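You operate a simulated robot arm through the tools that you are given. There is no shell and no other tool. Be economical: measure what you need, move in short steps, check, and stop when the job is done.

You run a simulated robot arm. Do the job below in one go: nothing can be reset, and whatever is moved stays where it is left.

## Task
Set the controls near the top of the large grey steel plate. At the end: the lever of the flat vice is set to hold; the sliding stop of the flat vice is set to 90 mm; the small brush with the green back is on the thin square plate; the lever of the turning plate is set to move; whatever was shut is shut again. Leave all else as you found it, and nothing knocked over.

Only the result counts: the job must be done as asked and must still hold three seconds after the hand-in. Knocking over, shifting, dropping, spilling or breaking anything else fails it.

## Robot
A 6-joint arm with a two-finger parallel gripper, fixed in place. Base frame: the origin is at the foot of the arm, x ahead of it, y to its left, z up; the work surface is at about z = 0. Readings come in m, degrees, newtons and seconds.
With the tool pointing down near the work surface it reaches from about 0.18 to 0.46 m from the base axis. Its first joint turns from -70.0 to 70.0 degrees. Payload 1.9 kg.
The tool frame sits at the grasp point between the pads (the TCP): z along the fingers, y along the line on which they close. The tips reach 0.023 m beyond it. Largest opening 0.094 m; finger width 0.038, thickness 0.01; the body of the gripper, 0.054 by 0.096 m, starts 0.039 m behind the TCP.
Orientation is told as [roll, pitch, yaw] about the base's x, y, z axes, in that order, counted from this pose: with the fingers straight down and closing along the base's y, the tool's x points along the base's -x, its y along +y and its z along -z.

## Interface
- The arm moves only by the tool servo_tool. Its argument "plan" is one flat list of numbers, 7 for each row, row after row: the shift along the base's x, y, z in units of 20 mm (1.0 is 20 mm), then the turn, a rotation vector about the base's x, y, z in units of 6 degrees (1.0 is 6 degrees), then the closure, from 0 (fully open) to 1 (shut). In form: [x, y, z, ax, ay, az, gripper, x, y, z, ax, ay, az, gripper, ...]. A call has 1 to 10 rows; each row shifts and turns the commanded pose from where the row before left it. A call with a number of a shift or a turn outside -1 to 1 is refused whole. A row lasts 0.2 s, in which the tool goes at most 0.05 m and 8.6 degrees; a call with a longer step from one row to the next is refused whole, and so is a gripper value outside its range. A pose out of reach is approached as far as the arm can. The call stops where the force on the tool passes 40 N (or 10 N more than at its start, if that is more) or the arm is blocked; 0.2 s more then pass. The fingers move at their own pace (about 0.108 m/s each) and stop on an object; they squeeze with about 35 N. The grip force told is the motor's: it shows also when the fingers shut on nothing. Time passes only in rows, and 0.2 s behind the last, so rows that do not move let the fingers close. The reply holds the time, the measured pose of the TCP, the force on the tool along the base axes, the opening and the grip force, in the units named above and with some noise.
- Cameras (640 x 400 px; columns grow to the right, rows downward): "scene" is fixed at [0.0549, 0.3058, 0.4362]; the picture's right is [-0.80, -0.60, 0.00], its down [-0.27, 0.36, -0.90] and it looks along [0.54, -0.72, -0.45] (base axes); focal length 214 px, centre (320, 200). "wrist" rides on the gripper at [0.086, 0.016, -0.075] in the tool frame; the picture's right is [-0.18, 0.98, 0.00], its down [-0.58, -0.11, -0.81] and it looks along [-0.79, -0.15, 0.59] (tool axes); focal length 243 px, centre (320, 200). There is no depth. A picture from a camera that has moved, and an enlarged one, comes with that camera's place and axes in the base frame and with its lens.
- get_image(camera): a new picture of that camera. It takes no simulated time.
- inspect(camera, box): a new picture of the part [left, top, right, bottom] of that camera's present view, enlarged. It takes no simulated time.
- hand_in(): hands the job in; it is judged then, once.

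Go step by step. Nothing tells you positions but the pictures and the camera data: compare them with the known pose of the tool, close in by small moves and look again before you grip or let go. The budget is 120 turns and 64 pictures, counting those below and the enlarged ones. Unless the task says otherwise, let go and move clear before handing in, and close with one line.

The tools are called after "Emit:" as name(argument=value, ...) on one line, values as JSON. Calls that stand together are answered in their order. servo_tool: Moves the arm, as the interface text tells. Its arguments: {"type":"object","properties":{"plan":{"type":"array","items":{"type":"number"}}},"required":["plan"]} The other tools are called the same way: get_image (camera) takes a picture; inspect (camera, box) takes an enlarged picture of a part of a camera's view; hand_in () hands the job in.

At the start:

```text
time: 0.0
tcp_pos: [0.2497, 0.1205, 0.3761]
tcp_rot: [0.0, 0.0, 0.0]
ft_force: [-0.5, 0.4, 0.0]
gripper_width: 0.0942
gripper_force: 0.0
```

scene: 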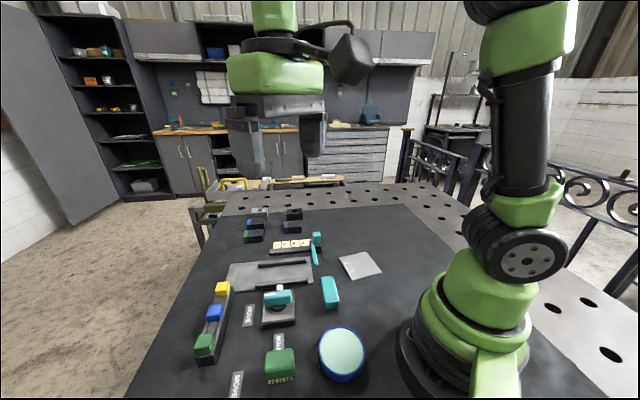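
wrist: 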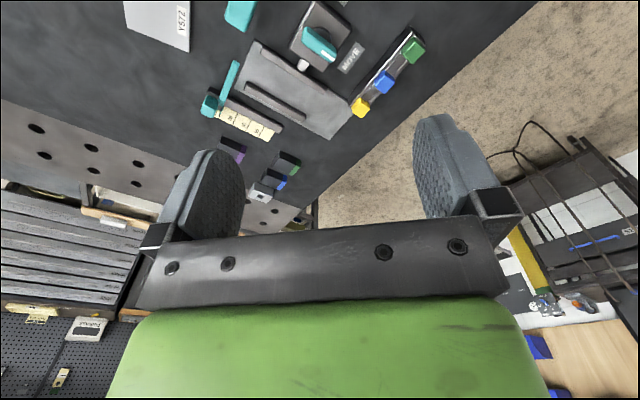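

I see a dark plate with several fixtures: coloured sliders/blocks, a turning lever, a vice and a square plate. I'll take enlarged views to identify them.

Emit:
inspect(camera="scene", box=[180, 200, 400, 337])

Emit:
inspect(camera="scene", box=[180, 270, 388, 400])

Emit:
inspect(camera="wrist", box=[120, 0, 440, 200])

```text
2.91 times, centred on (290, 268) of scene
camera zoom: at [0.0549, 0.3058, 0.4362], right [-0.8, -0.6, 0.0], down [-0.27, 0.36, -0.9], along [0.54, -0.72, -0.45], focal length 624 px, centre (407, 1)
```

zoom: 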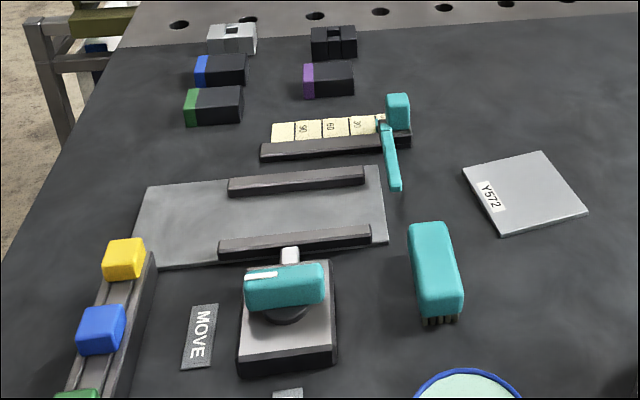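

```text
3.08 times, centred on (284, 335) of scene
camera zoom: at [0.0549, 0.3058, 0.4362], right [-0.8, -0.6, 0.0], down [-0.27, 0.36, -0.9], along [0.54, -0.72, -0.45], focal length 660 px, centre (431, -215)
```

zoom: 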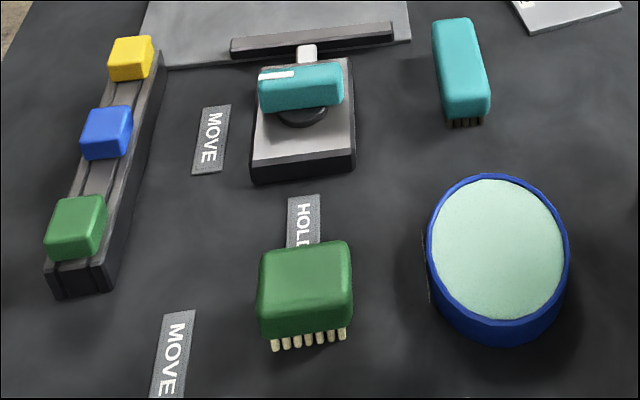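

```text
2.00 times, centred on (280, 100) of wrist
camera zoom: at [0.1616, 0.1371, 0.4517], right [0.18, 0.98, 0.0], down [0.58, -0.11, 0.81], along [0.79, -0.15, -0.59], focal length 485 px, centre (400, 400)
```

zoom: 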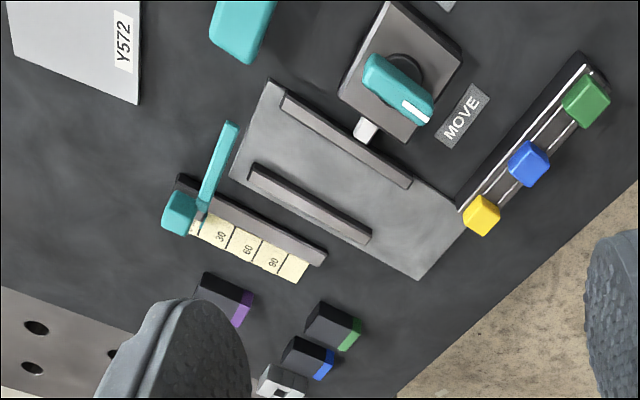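

The vice (plate with two jaws), its lever, the stop with the 30/60/90 scale, brushes and square plate are visible. The turning plate's lever is probably out of view near y≈0.3, so I'll turn the wrist camera that way.

Emit:
servo_tool(plan=[0, -0.6, 0, 0, 0, 1, 0, 0, -0.6, 0, 0, 0, 1, 0, 0, -0.6, 0, 0, 0, 1, 0, 0, -0.6, 0, 0, 0, 1, 0, 0, -0.6, 0, 0, 0, 1, 0, 0, -0.6, 0, 0, 0, 1, 0, 0, -0.6, 0, 0, 0, 1, 0, 0, -0.6, 0, 0, 0, 1, 0, 0, -0.6, 0, 0, 0, 1, 0, 0, -0.6, 0, 0, 0, 1, 0])

Emit:
get_image(camera="wrist")

Emit:
get_image(camera="scene")

```text
time: 2.2
tcp_pos: [0.2485, 0.0001, 0.3763]
tcp_rot: [0.1, 0.1, 60.2]
ft_force: [-0.5, 0.0, 0.2]
gripper_width: 0.094
gripper_force: 0.2
```

```text
58 pictures are left
camera wrist: at [0.1906, -0.0667, 0.4507], right [-0.76, 0.65, 0.0], down [0.38, 0.45, 0.81], along [0.52, 0.61, -0.59], focal length 243 px, centre (320, 200)
```

wrist: 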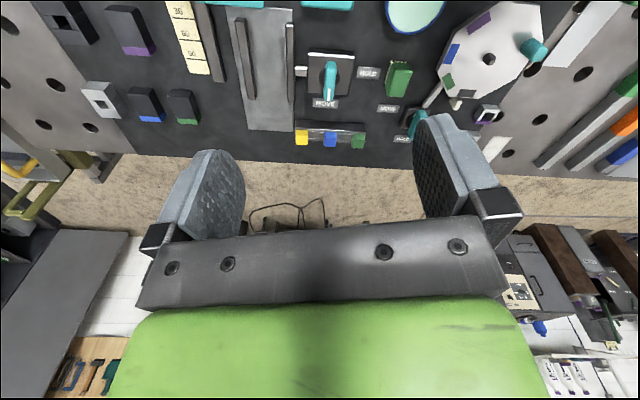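

```text
57 pictures are left
```

scene: 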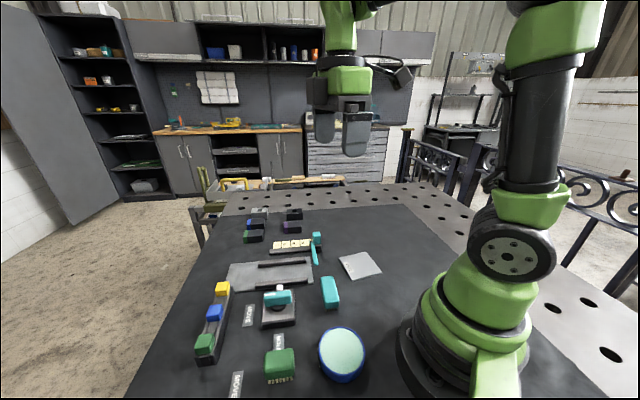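

The turning plate (a light octagon with coloured marks) and its teal lever are at y≈0.3. I'll zoom in.

Emit:
inspect(camera="wrist", box=[340, 0, 580, 150])

Emit:
inspect(camera="wrist", box=[160, 0, 400, 150])

```text
2.67 times, centred on (460, 75) of wrist
camera zoom: at [0.1906, -0.0667, 0.4507], right [-0.76, 0.65, 0.0], down [0.38, 0.45, 0.81], along [0.52, 0.61, -0.59], focal length 647 px, centre (-53, 533)
```

zoom: 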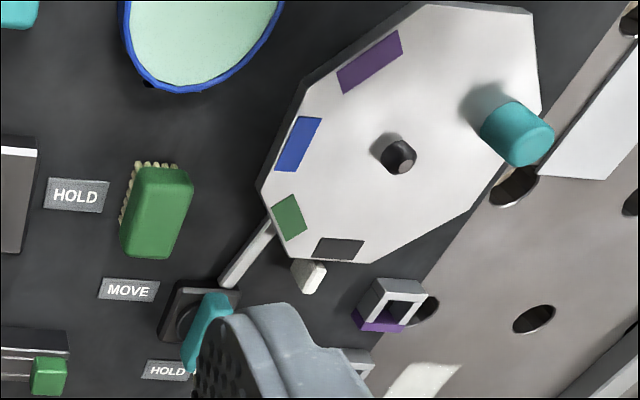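

```text
2.67 times, centred on (280, 75) of wrist
camera zoom: at [0.1906, -0.0667, 0.4507], right [-0.76, 0.65, 0.0], down [0.38, 0.45, 0.81], along [0.52, 0.61, -0.59], focal length 647 px, centre (427, 533)
```

zoom: 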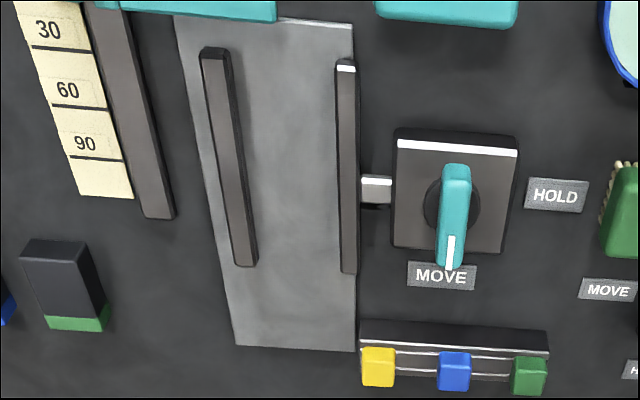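

The vice lever points at MOVE (to be turned 90° to HOLD), the turning-plate lever points at HOLD, and the stop is near the zero end. I'll do the stop first, since the vice is still on "move", and go look at it close up.

Emit:
servo_tool(plan=[0.25, -0.2, -0.4, 0, 0, -1, 0, 0.25, -0.2, -0.4, 0, 0, -1, 0, 0.25, -0.2, -0.4, 0, 0, -1, 0, 0.25, -0.2, -0.4, 0, 0, -1, 0, 0.25, -0.2, -0.4, 0, 0, -1, 0, 0.25, -0.2, -0.4, 0, 0, -1, 0, 0.25, -0.2, -0.4, 0, 0, -1, 0, 0.25, -0.2, -0.4, 0, 0, -1, 0, 0.25, -0.2, -0.4, 0, 0, -1, 0, 0.25, -0.2, -0.4, 0, 0, -1, 0])

Emit:
servo_tool(plan=[0.25, -0.2, -0.4, 0, 0, -1, 0, 0.25, -0.2, -0.4, 0, 0, -1, 0, 0.25, -0.2, -0.4, 0, 0, -1, 0, 0.25, -0.2, -0.4, 0, 0, -1, 0, 0.25, -0.2, -0.4, 0, 0, -1, 0, 0.25, -0.2, -0.4, 0, 0, -1, 0, 0.25, -0.2, -0.4, 0, 0, -1, 0, 0.1, -0.2, -0.4, 0, 0, -0.5, 0])

Emit:
get_image(camera="wrist")

```text
time: 4.4
tcp_pos: [0.2985, -0.04, 0.296]
tcp_rot: [-0.1, 0.1, 0.0]
ft_force: [-0.1, -0.7, -0.2]
gripper_width: 0.0937
gripper_force: 0.1
```

```text
time: 6.2
tcp_pos: [0.335, -0.0722, 0.2315]
tcp_rot: [0.0, 0.0, -45.1]
ft_force: [0.0, 0.2, 0.3]
gripper_width: 0.094
gripper_force: 0.0
```

```text
54 pictures are left
camera wrist: at [0.2852, 0.0017, 0.3076], right [0.83, 0.56, 0.0], down [0.33, -0.49, 0.81], along [0.45, -0.67, -0.59], focal length 243 px, centre (320, 200)
```

wrist: 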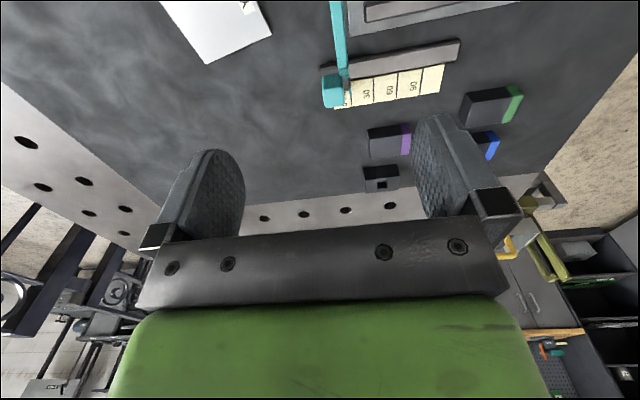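

Emit:
inspect(camera="wrist", box=[300, 0, 500, 125])

```text
3.20 times, centred on (400, 62) of wrist
camera zoom: at [0.2852, 0.0017, 0.3076], right [0.83, 0.56, 0.0], down [0.33, -0.49, 0.81], along [0.45, -0.67, -0.59], focal length 776 px, centre (64, 640)
```

zoom: 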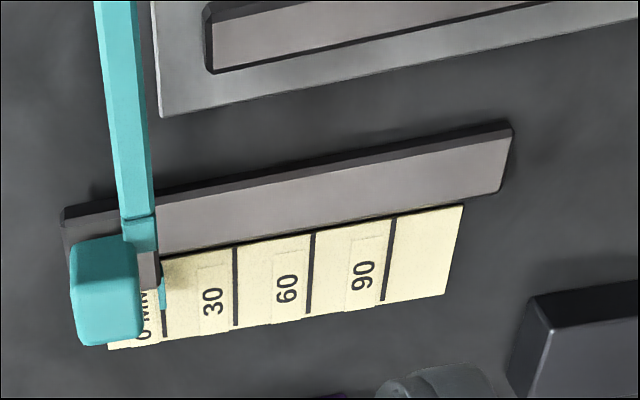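

The pointer sits on the 0 line and the scale runs along the base's 45° direction, so the stop needs +90 mm. Next I go above its teal knob (≈(.38,-.11)).

Emit:
servo_tool(plan=[0.36, -0.325, -0.9, 0, 0, 0, 0, 0.36, -0.325, -0.9, 0, 0, 0, 0, 0.36, -0.325, -0.9, 0, 0, 0, 0, 0.36, -0.325, -0.9, 0, 0, 0, 0, 0.36, -0.325, -0.9, 0, 0, 0, 0, 0.36, -0.325, -0.9, 0, 0, 0, 0])

Emit:
get_image(camera="wrist")

Emit:
inspect(camera="scene", box=[240, 190, 400, 290])

```text
time: 7.6
tcp_pos: [0.3795, -0.1112, 0.125]
tcp_rot: [0.0, 0.0, -45.0]
ft_force: [-0.6, -0.3, -0.8]
gripper_width: 0.0939
gripper_force: 0.1
```

```text
52 pictures are left
camera wrist: at [0.3287, -0.0371, 0.2007], right [0.83, 0.56, 0.0], down [0.33, -0.49, 0.81], along [0.46, -0.67, -0.59], focal length 243 px, centre (320, 200)
```

wrist: 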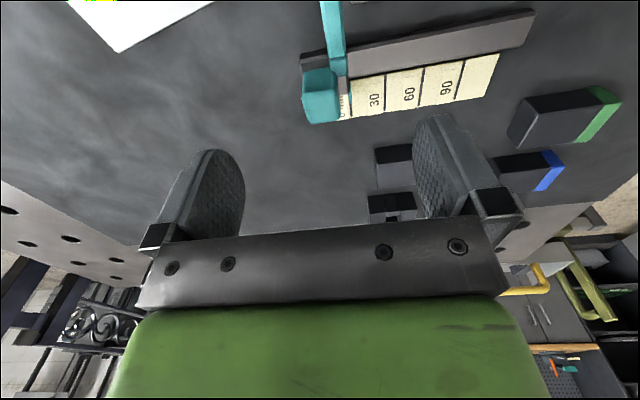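

```text
4.00 times, centred on (320, 240) of scene
camera zoom: at [0.0549, 0.3058, 0.4362], right [-0.8, -0.6, 0.0], down [-0.27, 0.36, -0.9], along [0.54, -0.72, -0.45], focal length 858 px, centre (320, 40)
```

zoom: 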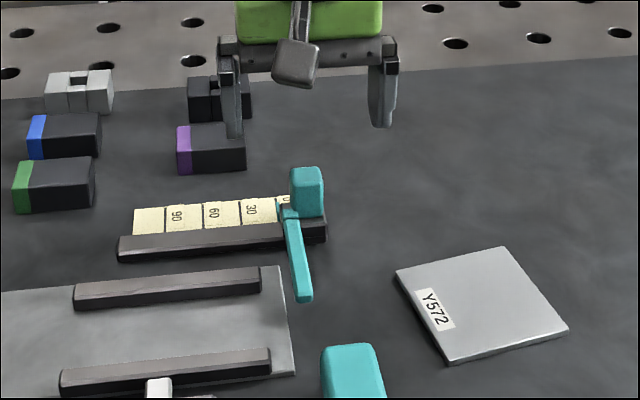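

Emit:
inspect(camera="wrist", box=[272, 30, 384, 130])

```text
4.00 times, centred on (328, 80) of wrist
camera zoom: at [0.3287, -0.0371, 0.2007], right [0.83, 0.56, 0.0], down [0.33, -0.49, 0.81], along [0.46, -0.67, -0.59], focal length 970 px, centre (288, 680)
```

zoom: 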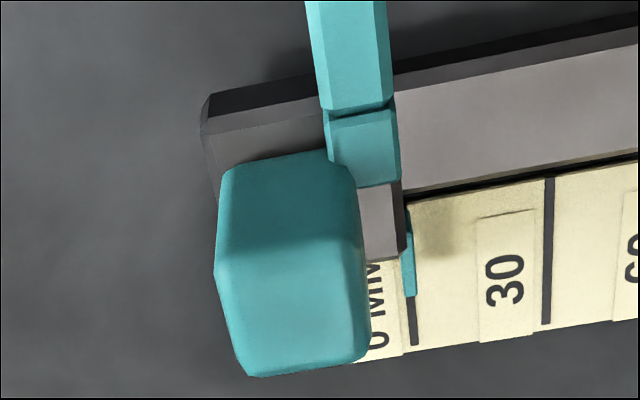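

Knob is about 24 mm wide, top at z≈0.055, centre ≈(.3835,-.114). I descend over it, staying above the arm.

Emit:
servo_tool(plan=[0.1, -0.07, -0.7, 0, 0, 0, 0, 0.1, -0.07, -0.7, 0, 0, 0, 0, 0, 0, -0.7, 0, 0, 0, 0, 0, 0, -0.7, 0, 0, 0, 0, 0, 0, -0.6, 0, 0, 0, 0])

Emit:
get_image(camera="wrist")

Emit:
inspect(camera="scene", box=[240, 190, 400, 290])

```text
time: 8.8
tcp_pos: [0.3827, -0.1135, 0.0553]
tcp_rot: [0.0, 0.0, -45.1]
ft_force: [0.1, -0.5, 0.0]
gripper_width: 0.0941
gripper_force: 0.0
```

```text
49 pictures are left
camera wrist: at [0.3319, -0.0398, 0.1315], right [0.82, 0.57, 0.0], down [0.33, -0.49, 0.81], along [0.46, -0.67, -0.59], focal length 243 px, centre (320, 200)
```

wrist: 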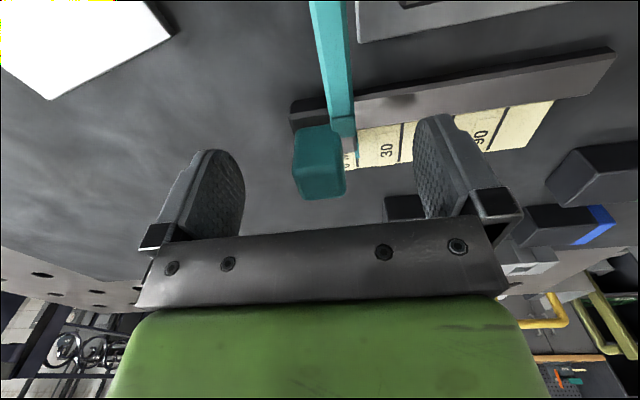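

```text
4.00 times, centred on (320, 240) of scene
camera zoom: at [0.0549, 0.3058, 0.4362], right [-0.8, -0.6, 0.0], down [-0.27, 0.36, -0.9], along [0.54, -0.72, -0.45], focal length 858 px, centre (320, 40)
```

zoom: 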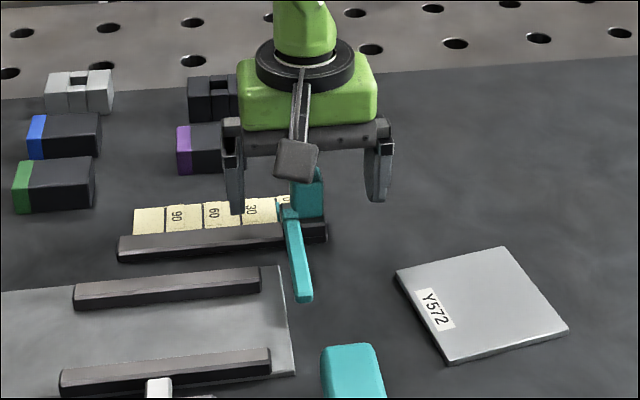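

The knob lies at the TCP. I lower slightly and close.

Emit:
servo_tool(plan=[0, 0, -0.25, 0, 0, 0, 0, 0, 0, 0, 0, 0, 0, 1, 0, 0, 0, 0, 0, 0, 1, 0, 0, 0, 0, 0, 0, 1])

Emit:
inspect(camera="wrist", box=[200, 60, 440, 210])

```text
time: 9.8
tcp_pos: [0.3859, -0.1114, 0.0512]
tcp_rot: [0.4, -0.1, -45.2]
ft_force: [6.3, 4.1, -6.0]
gripper_width: 0.0315
gripper_force: 44.8
stopped in row 4: the force on the tool passed its limit (the readings are from after the stop); the commanded pose is now the measured one
```

```text
2.67 times, centred on (320, 135) of wrist
camera zoom: at [0.3342, -0.0376, 0.1265], right [0.83, 0.56, 0.01], down [0.33, -0.49, 0.81], along [0.46, -0.66, -0.59], focal length 647 px, centre (320, 373)
```

zoom: 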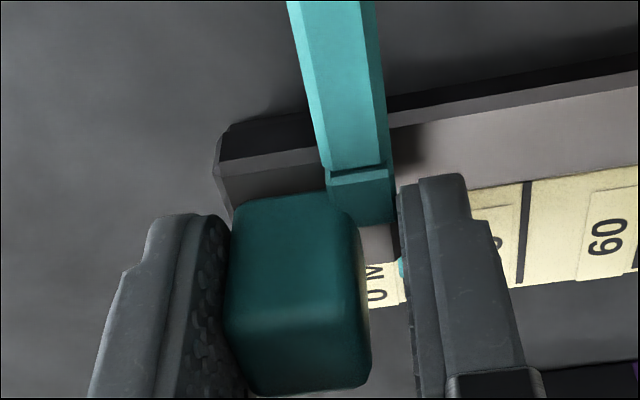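

The right finger appears to have met the carriage/arm at a low height. I'll open a little, rise 10 mm and close again.

Emit:
servo_tool(plan=[0, 0, 0, 0, 0, 0, 0.4, 0, 0, 0, 0, 0, 0, 0.4, -0.14, -0.14, 0.5, 0, 0, 0, 0.4, 0, 0, 0, 0, 0, 0, 1, 0, 0, 0, 0, 0, 0, 1])

Emit:
inspect(camera="wrist", box=[200, 60, 440, 210])

```text
time: 11.0
tcp_pos: [0.3825, -0.1128, 0.0615]
tcp_rot: [0.3, -0.2, -45.0]
ft_force: [6.8, 2.6, -3.3]
gripper_width: 0.0239
gripper_force: 45.4
```

```text
2.67 times, centred on (320, 135) of wrist
camera zoom: at [0.3315, -0.0405, 0.1366], right [0.83, 0.56, 0.01], down [0.33, -0.49, 0.81], along [0.46, -0.66, -0.59], focal length 647 px, centre (320, 373)
```

zoom: 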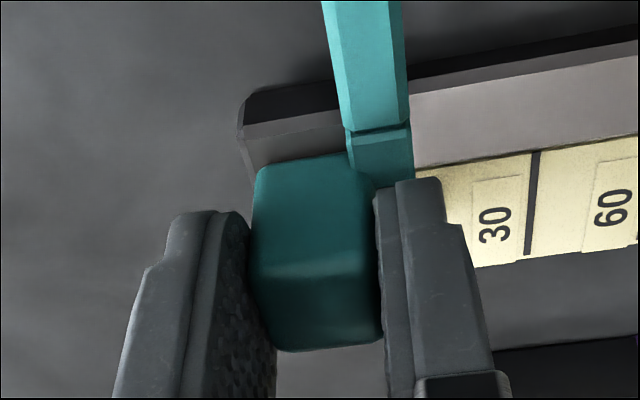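

Knob is gripped (24 mm). Test a slide of ~14 mm along +45°.

Emit:
servo_tool(plan=[0.25, 0.25, 0, 0, 0, 0, 1, 0.25, 0.25, 0, 0, 0, 0, 1, 0, 0, 0, 0, 0, 0, 1])

Emit:
inspect(camera="wrist", box=[200, 60, 440, 210])

```text
time: 11.8
tcp_pos: [0.3918, -0.104, 0.0613]
tcp_rot: [0.3, -0.1, -45.1]
ft_force: [-5.4, 4.4, 10.4]
gripper_width: 0.0238
gripper_force: 44.9
```

```text
2.67 times, centred on (320, 135) of wrist
camera zoom: at [0.3412, -0.031, 0.1367], right [0.83, 0.56, 0.01], down [0.33, -0.49, 0.81], along [0.46, -0.66, -0.59], focal length 647 px, centre (320, 373)
```

zoom: 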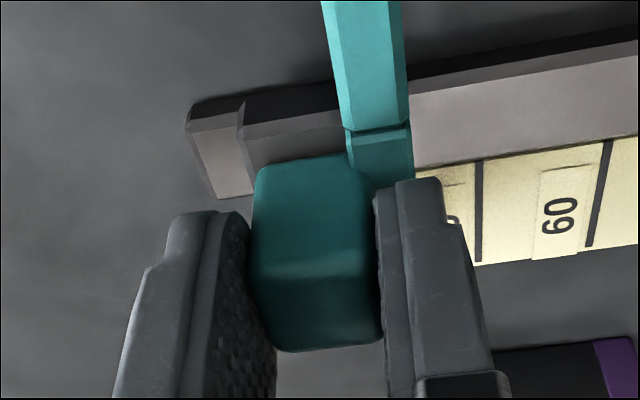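

It slides. Continue most of the way.

Emit:
servo_tool(plan=[0.3, 0.3, 0, 0, 0, 0, 1, 0.3, 0.3, 0, 0, 0, 0, 1, 0.3, 0.3, 0, 0, 0, 0, 1, 0.3, 0.3, 0, 0, 0, 0, 1, 0.3, 0.3, 0, 0, 0, 0, 1, 0.3, 0.3, 0, 0, 0, 0, 1, 0.3, 0.3, 0, 0, 0, 0, 1, 0.3, 0.3, 0, 0, 0, 0, 1, 0, 0, 0, 0, 0, 0, 1])

Emit:
get_image(camera="wrist")

Emit:
inspect(camera="scene", box=[240, 210, 340, 272])

```text
time: 13.8
tcp_pos: [0.4398, -0.0563, 0.0613]
tcp_rot: [0.3, -0.2, -45.2]
ft_force: [5.4, -6.1, -9.6]
gripper_width: 0.0238
gripper_force: 44.8
```

```text
44 pictures are left
camera wrist: at [0.3888, 0.0168, 0.1365], right [0.83, 0.56, 0.01], down [0.33, -0.49, 0.81], along [0.46, -0.67, -0.59], focal length 243 px, centre (320, 200)
```

wrist: 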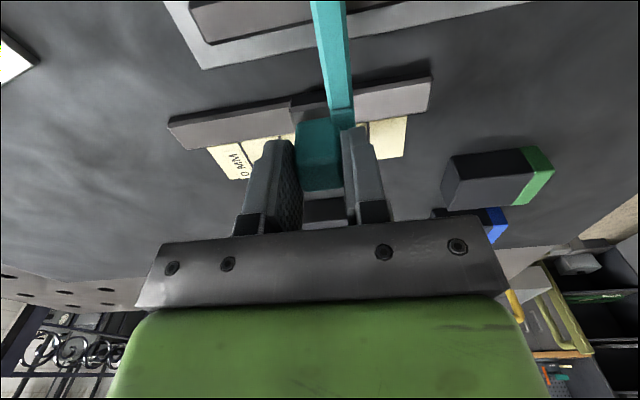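

```text
6.40 times, centred on (290, 241) of scene
camera zoom: at [0.0549, 0.3058, 0.4362], right [-0.8, -0.6, 0.0], down [-0.27, 0.36, -0.89], along [0.54, -0.72, -0.45], focal length 1373 px, centre (512, -62)
```

zoom: 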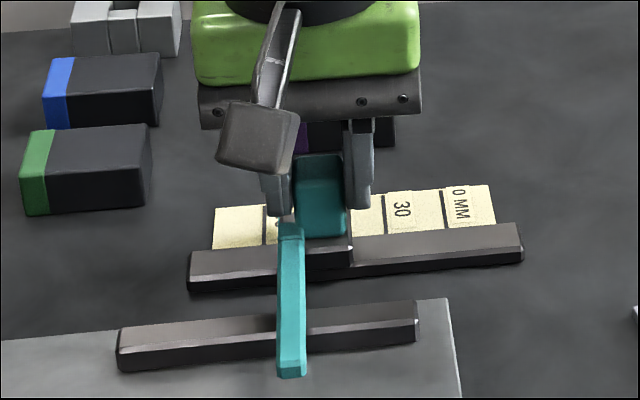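

About 80 mm now; 9.5 mm more to go.

Emit:
servo_tool(plan=[0.17, 0.17, 0, 0, 0, 0, 1, 0.16, 0.16, 0, 0, 0, 0, 1, 0, 0, 0, 0, 0, 0, 1])

Emit:
servo_tool(plan=[0, 0, 0, 0, 0, 0, 0.45, 0, 0, 0, 0, 0, 0, 0.45, 0, 0, 0.6, 0, 0, 0, 0.45, 0, 0, 0.9, 0, 0, 0, 0.45, 0, 0, 0.9, 0, 0, 0, 0.45, 0, 0, 0.9, 0, 0, 0, 0.45, -0.3, 0.3, 0.9, 0, 0, 0, 0.45])

Emit:
inspect(camera="wrist", box=[240, 0, 440, 125])

Emit:
inspect(camera="scene", box=[240, 210, 340, 272])

```text
time: 14.6
tcp_pos: [0.4474, -0.0509, 0.0616]
tcp_rot: [0.4, -0.3, -44.9]
ft_force: [10.2, -10.1, -12.2]
gripper_width: 0.0239
gripper_force: 45.0
```

```text
time: 16.2
tcp_pos: [0.4414, -0.0447, 0.1441]
tcp_rot: [0.4, -0.2, -45.1]
ft_force: [-0.2, -0.1, 0.3]
gripper_width: 0.0514
gripper_force: 0.0
```

```text
3.20 times, centred on (340, 62) of wrist
camera zoom: at [0.3902, 0.0291, 0.2194], right [0.83, 0.56, 0.01], down [0.33, -0.49, 0.81], along [0.46, -0.67, -0.59], focal length 776 px, centre (256, 640)
```

zoom: 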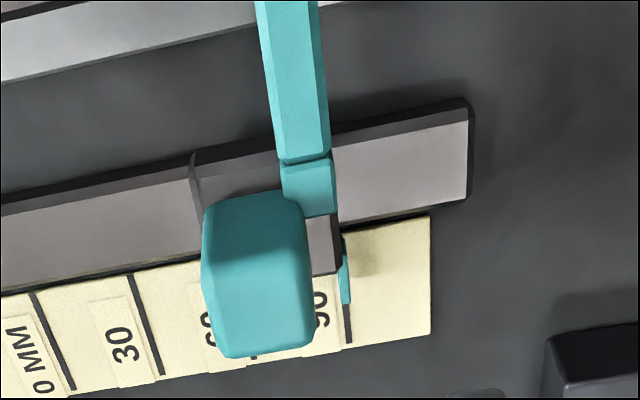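

```text
6.40 times, centred on (290, 241) of scene
camera zoom: at [0.0549, 0.3058, 0.4362], right [-0.8, -0.6, 0.0], down [-0.27, 0.36, -0.9], along [0.54, -0.72, -0.45], focal length 1373 px, centre (512, -62)
```

zoom: 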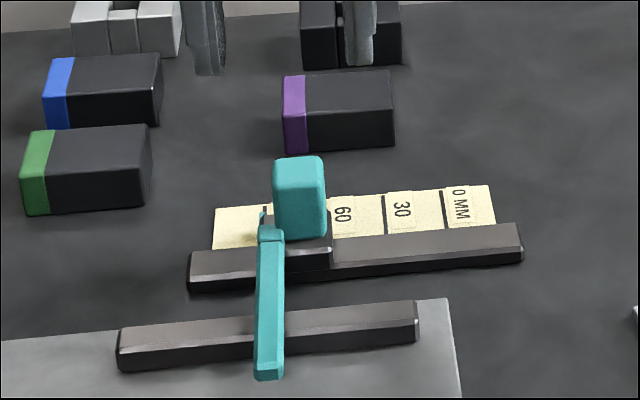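

Emit:
inspect(camera="wrist", box=[320, 60, 384, 110])

Emit:
inspect(camera="scene", box=[270, 236, 294, 252])

```text
8.00 times, centred on (352, 85) of wrist
camera zoom: at [0.3902, 0.0291, 0.2194], right [0.83, 0.56, 0.01], down [0.33, -0.49, 0.81], along [0.46, -0.67, -0.59], focal length 1941 px, centre (64, 1120)
```

zoom: 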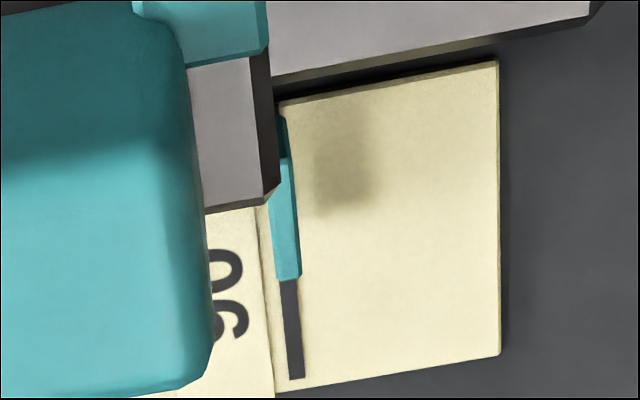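

```text
16.00 times, centred on (282, 244) of scene
camera zoom: at [0.0549, 0.3058, 0.4362], right [-0.8, -0.6, 0.0], down [-0.27, 0.36, -0.9], along [0.54, -0.72, -0.45], focal length 3432 px, centre (928, -504)
```

zoom: 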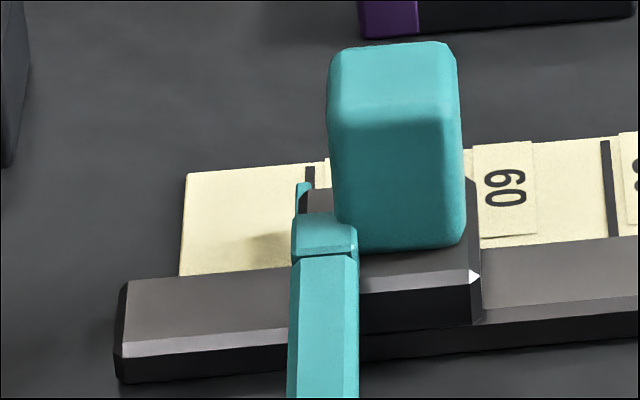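

The stop's pointer is on the 90 line. Now on to the vice lever near (.317,.109); I'll turn the tool to yaw 45° so the fingers straddle its bar.

Emit:
servo_tool(plan=[-0.41, 0.5, 0.2, 0, 0, 1, 0, -0.41, 0.5, 0.2, 0, 0, 1, 0, -0.41, 0.5, 0.2, 0, 0, 1, 0, -0.41, 0.5, 0, 0, 0, 1, 0, -0.41, 0.5, 0, 0, 0, 1, 0, -0.41, 0.5, 0, 0, 0, 1, 0, -0.41, 0.5, 0, 0, 0, 1, 0, -0.41, 0.5, 0, 0, 0, 1, 0, -0.41, 0.5, 0, 0, 0, 1, 0, -0.41, 0.5, 0, 0, 0, 1, 0])

Emit:
servo_tool(plan=[-0.41, 0.5, 0, 0, 0, 1, 0, -0.41, 0.5, 0, 0, 0, 1, 0, -0.41, 0.5, 0, 0, 0, 1, 0, -0.41, 0.5, 0, 0, 0, 1, 0, -0.41, 0.5, 0, 0, 0, 1, 0])

Emit:
get_image(camera="wrist")

```text
time: 18.4
tcp_pos: [0.358, 0.0555, 0.1569]
tcp_rot: [0.2, -0.1, 14.9]
ft_force: [-0.1, -0.1, -0.5]
gripper_width: 0.0939
gripper_force: 0.1
```

```text
time: 19.6
tcp_pos: [0.3155, 0.1083, 0.1561]
tcp_rot: [0.4, -0.2, 45.0]
ft_force: [0.2, 0.8, 0.0]
gripper_width: 0.0941
gripper_force: 0.1
```

```text
38 pictures are left
camera wrist: at [0.2428, 0.0583, 0.2315], right [-0.56, 0.83, 0.01], down [0.49, 0.33, 0.81], along [0.66, 0.46, -0.59], focal length 243 px, centre (320, 200)
```

wrist: 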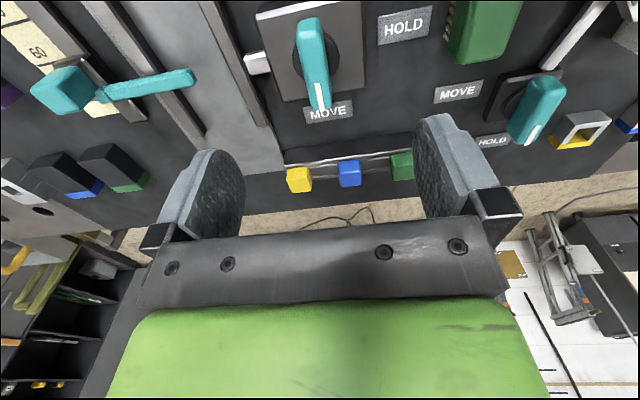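

Emit:
inspect(camera="wrist", box=[240, 0, 400, 120])

Emit:
inspect(camera="scene", box=[230, 270, 330, 332])

```text
3.33 times, centred on (320, 60) of wrist
camera zoom: at [0.2428, 0.0583, 0.2315], right [-0.56, 0.83, 0.01], down [0.49, 0.33, 0.81], along [0.66, 0.46, -0.59], focal length 809 px, centre (320, 667)
```

zoom: 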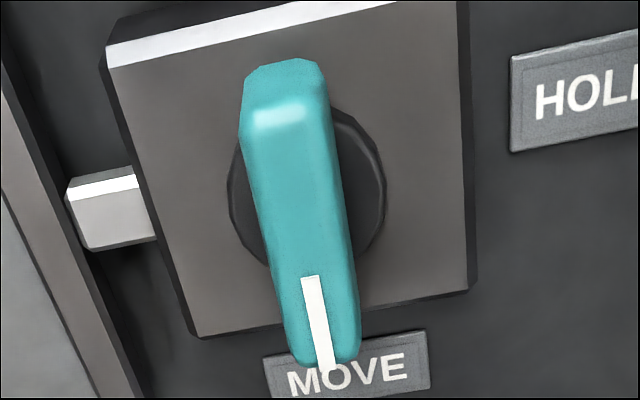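

```text
6.40 times, centred on (280, 301) of scene
camera zoom: at [0.0549, 0.3058, 0.4362], right [-0.8, -0.6, 0.0], down [-0.27, 0.36, -0.9], along [0.54, -0.72, -0.45], focal length 1373 px, centre (576, -446)
```

zoom: 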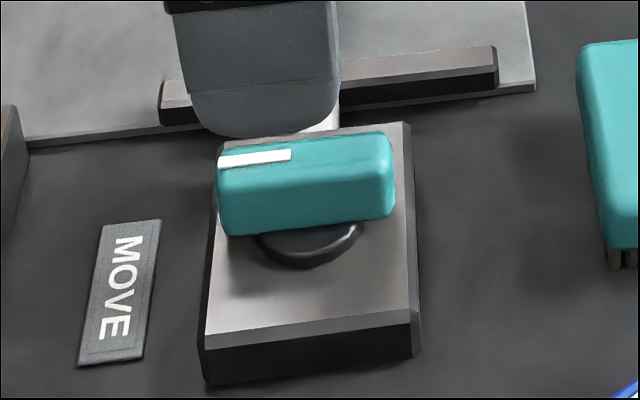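

Lever bar: centre ≈(.317,.108), direction 45°, ~55×18 mm, top z≈.048. I descend straddling it with a part-open gripper.

Emit:
servo_tool(plan=[0.07, 0, -0.9, 0, 0, 0, 0.45, 0, 0, -0.9, 0, 0, 0, 0.45, 0, 0, -0.9, 0, 0, 0, 0.45, 0, 0, -0.9, 0, 0, 0, 0.45, 0, 0, -0.9, 0, 0, 0, 0.45, 0, 0, -0.5, 0, 0, 0, 0.45])

Emit:
get_image(camera="wrist")

Emit:
inspect(camera="scene", box=[230, 270, 330, 332])

```text
time: 21.0
tcp_pos: [0.3185, 0.1075, 0.0564]
tcp_rot: [0.3, -0.2, 44.9]
ft_force: [0.4, 0.4, -0.1]
gripper_width: 0.0517
gripper_force: 0.1
```

```text
35 pictures are left
camera wrist: at [0.2449, 0.0582, 0.1326], right [-0.56, 0.83, 0.01], down [0.49, 0.33, 0.81], along [0.67, 0.46, -0.59], focal length 243 px, centre (320, 200)
```

wrist: 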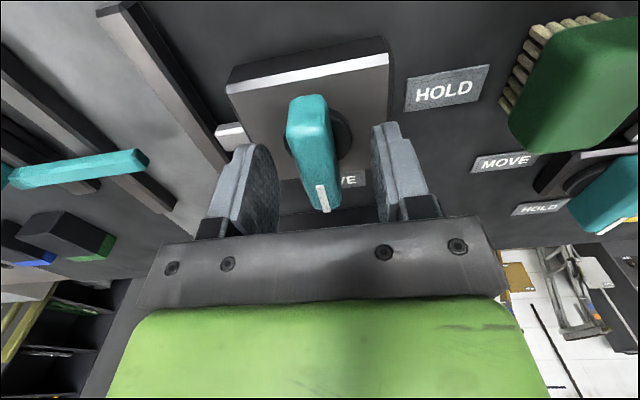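

```text
6.40 times, centred on (280, 301) of scene
camera zoom: at [0.0549, 0.3058, 0.4362], right [-0.8, -0.6, 0.0], down [-0.27, 0.36, -0.9], along [0.54, -0.72, -0.45], focal length 1373 px, centre (576, -446)
```

zoom: 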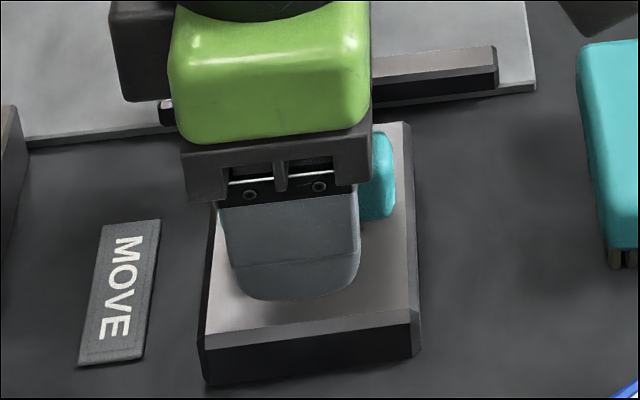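

Fingers straddle the bar, a few mm too far toward MOVE; I shift back slightly, lower 4 mm and close.

Emit:
servo_tool(plan=[-0.17, -0.15, -0.2, 0, 0, 0, 0.45, 0, 0, 0, 0, 0, 0, 0.7, 0, 0, 0, 0, 0, 0, 0.95, 0, 0, 0, 0, 0, 0, 0.95])

Emit:
get_image(camera="wrist")

```text
time: 22.0
tcp_pos: [0.3155, 0.1034, 0.0532]
tcp_rot: [0.3, -0.3, 45.0]
ft_force: [7.7, -12.8, -9.0]
gripper_width: 0.0181
gripper_force: 44.5
```

```text
33 pictures are left
camera wrist: at [0.2424, 0.0546, 0.1285], right [-0.56, 0.83, 0.01], down [0.49, 0.33, 0.81], along [0.67, 0.46, -0.59], focal length 243 px, centre (320, 200)
```

wrist: 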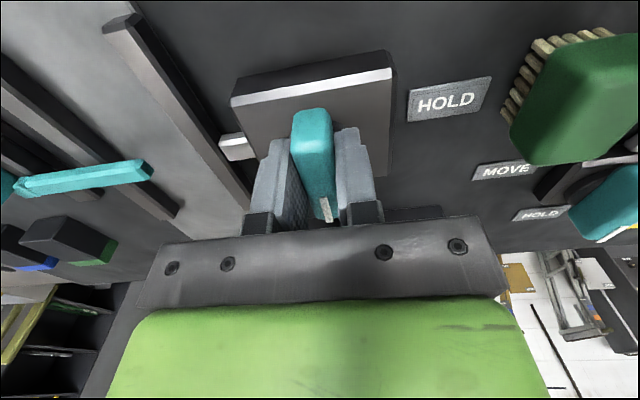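

Gripped (18 mm). Turn 30° toward HOLD and check.

Emit:
servo_tool(plan=[0, 0, 0, 0, 0, 1, 0.95, 0, 0, 0, 0, 0, 1, 0.95, 0, 0, 0, 0, 0, 1, 0.95, 0, 0, 0, 0, 0, 1, 0.95, 0, 0, 0, 0, 0, 1, 0.95])

```text
time: 22.9
tcp_pos: [0.3159, 0.103, 0.0528]
tcp_rot: [0.1, -0.2, 62.7]
ft_force: [1.5, 0.2, -1.4]
gripper_width: 0.0179
gripper_force: 44.6
stopped in row 4: the force on the tool passed its limit (the readings are from after the stop); the commanded pose is now the measured one
```

Emit:
get_image(camera="wrist")

Emit:
inspect(camera="scene", box=[230, 270, 330, 332])

```text
32 pictures are left
camera wrist: at [0.2617, 0.0342, 0.1284], right [-0.79, 0.61, 0.0], down [0.36, 0.46, 0.81], along [0.5, 0.64, -0.59], focal length 243 px, centre (320, 200)
```

wrist: 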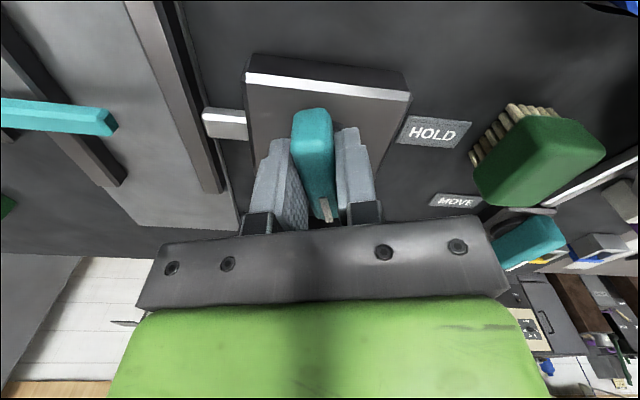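

```text
6.40 times, centred on (280, 301) of scene
camera zoom: at [0.0548, 0.3058, 0.4362], right [-0.8, -0.6, 0.0], down [-0.27, 0.36, -0.9], along [0.54, -0.72, -0.45], focal length 1373 px, centre (576, -446)
```

zoom: 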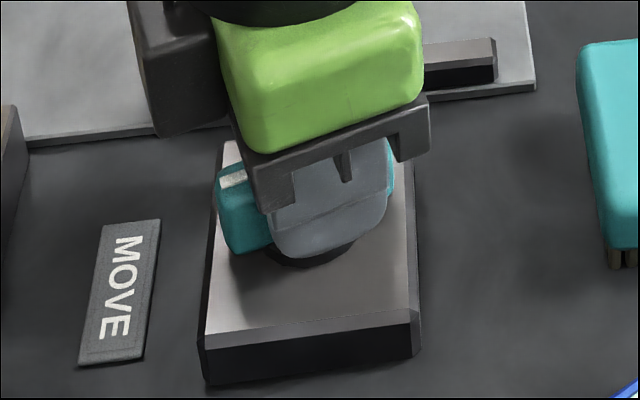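

The bar turns with the tool; off-centre gripping built up force. I'll loosen the grip slightly so the pads push the bar round with play.

Emit:
servo_tool(plan=[0.05, 0.1, 0, 0, 0, 0, 0.77, 0, 0, 0, 0, 0, 0, 0.77, 0, 0, 0, 0, 0, 1, 0.77, 0, 0, 0, 0, 0, 1, 0.77, 0, 0, 0, 0, 0, 1, 0.77, 0, 0, 0, 0, 0, 1, 0.77, 0, 0, 0, 0, 0, 1, 0.77])

Emit:
inspect(camera="scene", box=[230, 270, 330, 332])

```text
time: 24.5
tcp_pos: [0.3178, 0.1037, 0.0533]
tcp_rot: [0.0, -0.4, 92.8]
ft_force: [2.9, 0.8, 1.0]
gripper_width: 0.0229
gripper_force: 1.1
```

```text
6.40 times, centred on (280, 301) of scene
camera zoom: at [0.0549, 0.3058, 0.4362], right [-0.8, -0.6, 0.0], down [-0.27, 0.36, -0.9], along [0.54, -0.72, -0.45], focal length 1373 px, centre (576, -446)
```

zoom: 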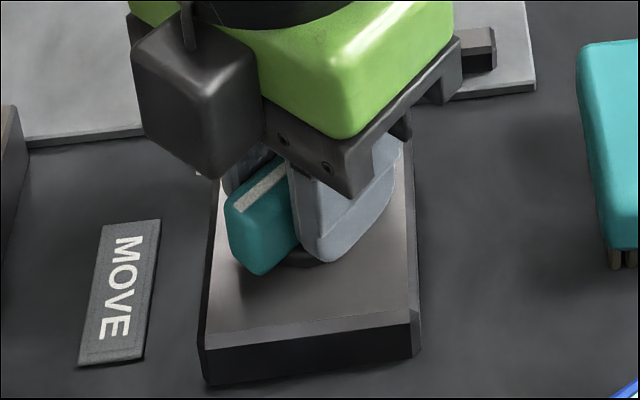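

Works well. Continue the turn toward 135° and a bit over.

Emit:
servo_tool(plan=[0, 0, 0, 0, 0, 1, 0.77, 0, 0, 0, 0, 0, 1, 0.77, 0, 0, 0, 0, 0, 1, 0.77, 0, 0, 0, 0, 0, 1, 0.77, 0, 0, 0, 0, 0, 1, 0.77, 0, 0, 0, 0, 0, 1, 0.77, 0, 0, 0, 0, 0, 1, 0.77])

Emit:
inspect(camera="scene", box=[230, 270, 330, 332])

Emit:
get_image(camera="wrist")

```text
time: 26.1
tcp_pos: [0.3175, 0.106, 0.0533]
tcp_rot: [0.3, -0.3, 134.8]
ft_force: [-0.3, -0.6, 0.3]
gripper_width: 0.0217
gripper_force: 0.0
```

```text
6.40 times, centred on (280, 301) of scene
camera zoom: at [0.0549, 0.3058, 0.4362], right [-0.8, -0.6, 0.0], down [-0.27, 0.36, -0.9], along [0.54, -0.72, -0.45], focal length 1373 px, centre (576, -446)
```

zoom: 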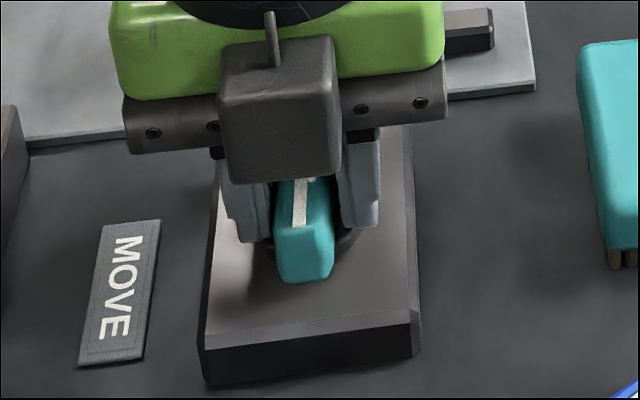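

```text
28 pictures are left
camera wrist: at [0.3666, 0.0336, 0.1289], right [-0.83, -0.56, 0.0], down [-0.33, 0.49, 0.81], along [-0.46, 0.67, -0.59], focal length 243 px, centre (320, 200)
```

wrist: 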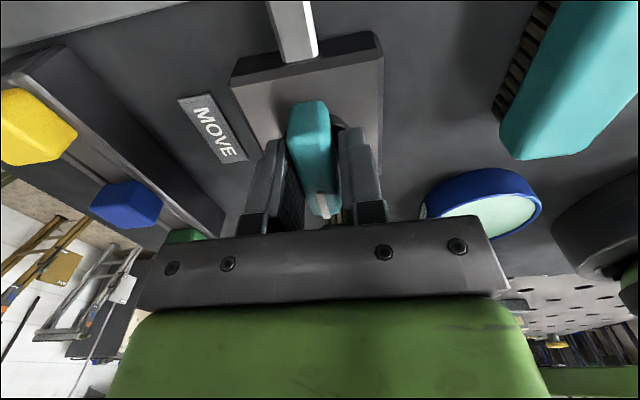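

The bar is about at HOLD; I'll close to align it, nudge a little further, release and rise.

Emit:
servo_tool(plan=[0, 0, 0, 0, 0, 0, 0.9, 0, 0, 0, 0, 0, 0, 0.9, 0, 0, 0, 0, 0, 0.5, 0.9, 0, 0, 0, 0, 0, 0, 0.9])

Emit:
servo_tool(plan=[0, 0, 0, 0, 0, 0, 0.5, 0, 0, 0, 0, 0, 0, 0.5, 0, 0, 0.7, 0, 0, 0, 0.5, 0, 0, 0.9, 0, 0, 0, 0.5, 0, 0, 0.9, 0, 0, 0, 0.5, 0, 0, 0.9, 0, 0, 0, 0.5, 0, 0, 0.9, 0, 0, 0, 0.5])

Emit:
get_image(camera="wrist")

Emit:
inspect(camera="scene", box=[200, 270, 360, 370])

```text
time: 27.1
tcp_pos: [0.3189, 0.1056, 0.0548]
tcp_rot: [0.0, -0.3, 137.5]
ft_force: [14.1, 13.0, -8.1]
gripper_width: 0.0183
gripper_force: 45.4
```

```text
time: 28.7
tcp_pos: [0.3171, 0.1056, 0.1379]
tcp_rot: [0.1, -0.2, 137.8]
ft_force: [-0.2, 0.4, -0.2]
gripper_width: 0.047
gripper_force: 0.1
```

```text
27 pictures are left
camera wrist: at [0.3702, 0.0371, 0.2135], right [-0.8, -0.6, 0.0], down [-0.35, 0.47, 0.81], along [-0.49, 0.64, -0.59], focal length 243 px, centre (320, 200)
```

wrist: 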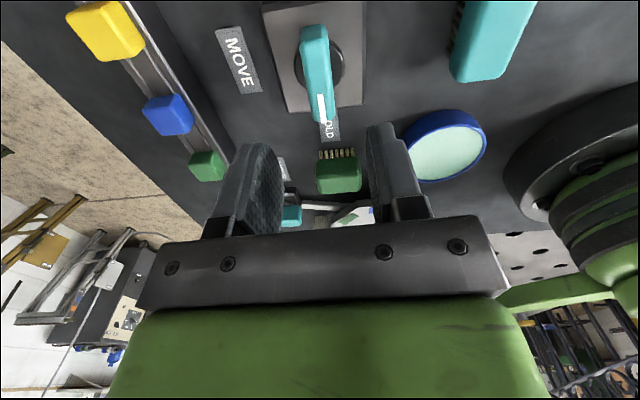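

```text
4.00 times, centred on (280, 320) of scene
camera zoom: at [0.0549, 0.3058, 0.4362], right [-0.8, -0.6, 0.0], down [-0.27, 0.36, -0.9], along [0.54, -0.72, -0.45], focal length 858 px, centre (480, -280)
```

zoom: 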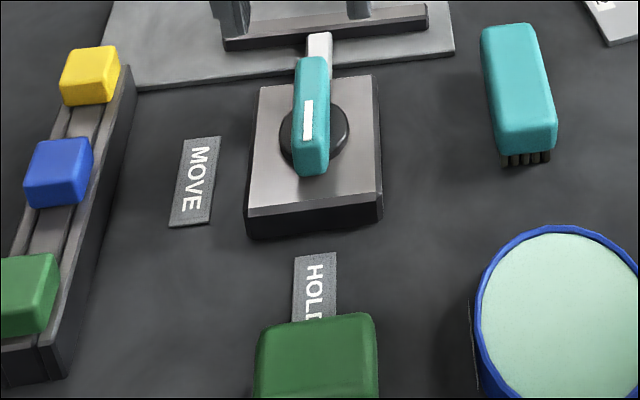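

Vice lever points at HOLD. Next: the green-backed brush at ≈(.227,.184). I'll rotate to yaw 45° above it and look.

Emit:
servo_tool(plan=[-0.3, 0.26, 0.1, 0, 0, -1, 0.3, -0.3, 0.26, 0.1, 0, 0, -1, 0.3, -0.3, 0.26, 0, 0, 0, -1, 0.3, -0.3, 0.26, 0, 0, 0, -1, 0.3, -0.3, 0.26, 0, 0, 0, -1, 0.3, -0.3, 0.26, 0, 0, 0, -1, 0.3, -0.3, 0.26, 0, 0, 0, -1, 0.3, -0.3, 0.26, 0, 0, 0, -1, 0.3])

Emit:
servo_tool(plan=[-0.3, 0.26, 0, 0, 0, -1, 0, -0.3, 0.26, 0, 0, 0, -1, 0, -0.3, 0.26, 0, 0, 0, -1, 0, -0.3, 0.26, 0, 0, 0, -1, 0, -0.3, 0.26, 0, 0, 0, -1, 0, -0.3, 0.26, 0, 0, 0, -1, 0, -0.3, 0.26, 0, 0, 0, -1, 0, 0, 0, 0, 0, 0, -0.5, 0])

Emit:
get_image(camera="wrist")

```text
time: 30.5
tcp_pos: [0.27, 0.1471, 0.143]
tcp_rot: [0.0, -0.3, 89.5]
ft_force: [-0.7, -0.3, 0.1]
gripper_width: 0.0657
gripper_force: 0.1
```

```text
time: 32.3
tcp_pos: [0.2272, 0.1824, 0.1441]
tcp_rot: [0.2, -0.3, 44.7]
ft_force: [0.3, 0.0, -0.2]
gripper_width: 0.0939
gripper_force: 0.1
```

```text
25 pictures are left
camera wrist: at [0.1533, 0.1347, 0.219], right [-0.56, 0.83, 0.0], down [0.49, 0.33, 0.81], along [0.67, 0.45, -0.59], focal length 243 px, centre (320, 200)
```

wrist: 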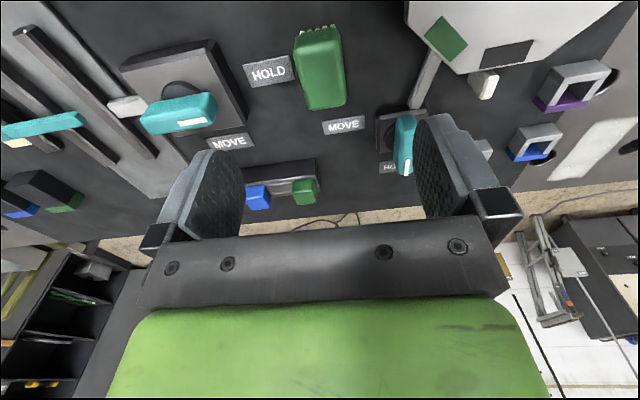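

Brush is centred under the tool at (.228,.186). I descend.

Emit:
servo_tool(plan=[0.03, 0.1, -0.9, 0, 0, 0, 0, 0, 0, -0.9, 0, 0, 0, 0, 0, 0, -0.9, 0, 0, 0, 0, 0, 0, -0.9, 0, 0, 0, 0, 0, 0, -0.9, 0, 0, 0, 0])

Emit:
get_image(camera="wrist")

Emit:
inspect(camera="scene", box=[220, 320, 348, 400])

```text
time: 33.5
tcp_pos: [0.2284, 0.1839, 0.0545]
tcp_rot: [0.1, -0.2, 44.7]
ft_force: [0.1, -0.3, -0.8]
gripper_width: 0.094
gripper_force: 0.0
```

```text
24 pictures are left
camera wrist: at [0.1543, 0.1353, 0.129], right [-0.56, 0.83, 0.0], down [0.49, 0.33, 0.81], along [0.67, 0.45, -0.59], focal length 243 px, centre (320, 200)
```

wrist: 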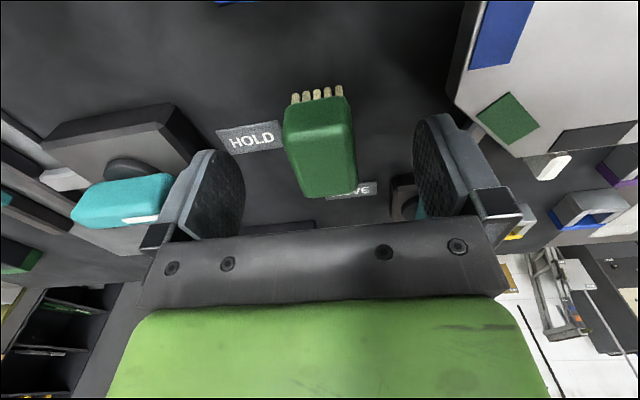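

```text
5.00 times, centred on (284, 360) of scene
camera zoom: at [0.0549, 0.3058, 0.4362], right [-0.8, -0.6, 0.0], down [-0.27, 0.36, -0.9], along [0.54, -0.72, -0.45], focal length 1072 px, centre (500, -600)
```

zoom: 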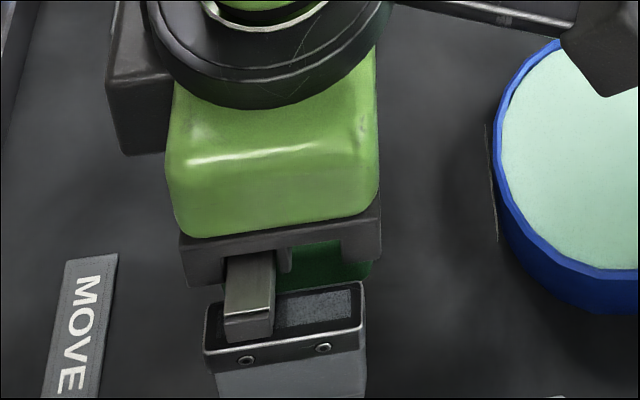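

Brush top is at about z=.042. Lower to z≈.032 and close.

Emit:
servo_tool(plan=[0, 0, -0.6, 0, 0, 0, 0, 0, 0, -0.5, 0, 0, 0, 0, 0, 0, 0, 0, 0, 0, 0.9, 0, 0, 0, 0, 0, 0, 0.9, 0, 0, 0, 0, 0, 0, 0.9])

Emit:
servo_tool(plan=[0, 0, 0.5, 0, 0, 0, 0.9, 0, 0, 0.8, 0, 0, 0, 0.9, 0, 0, 0.9, 0, 0, 0, 0.9, 0, 0, 0.9, 0, 0, 0, 0.9, 0, 0, 0.9, 0, 0, 0, 0.9, 0, 0, 0.9, 0, 0, 0, 0.9])

Emit:
get_image(camera="wrist")

```text
time: 34.1
tcp_pos: [0.2278, 0.185, 0.0344]
tcp_rot: [0.1, -0.2, 44.7]
ft_force: [0.6, -0.9, -1.5]
gripper_width: 0.0464
gripper_force: 0.0
stopped in row 3: the force on the tool passed its limit (the readings are from after the stop); the commanded pose is now the measured one
```

```text
time: 35.5
tcp_pos: [0.2295, 0.1868, 0.1338]
tcp_rot: [0.3, -0.3, 44.5]
ft_force: [-0.5, 0.4, -0.6]
gripper_width: 0.0335
gripper_force: 34.8
```

```text
22 pictures are left
camera wrist: at [0.1549, 0.1377, 0.2085], right [-0.56, 0.83, 0.0], down [0.49, 0.33, 0.81], along [0.67, 0.45, -0.59], focal length 243 px, centre (320, 200)
```

wrist: 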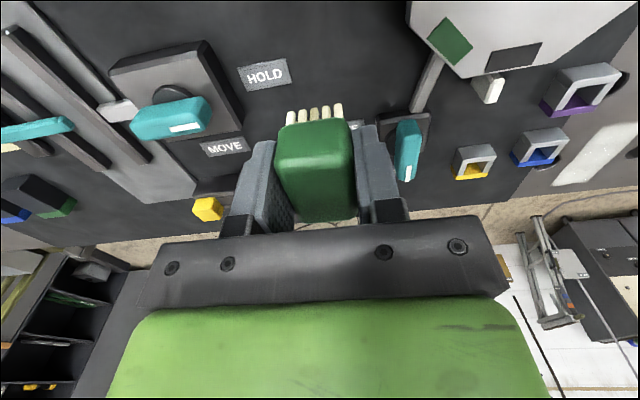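

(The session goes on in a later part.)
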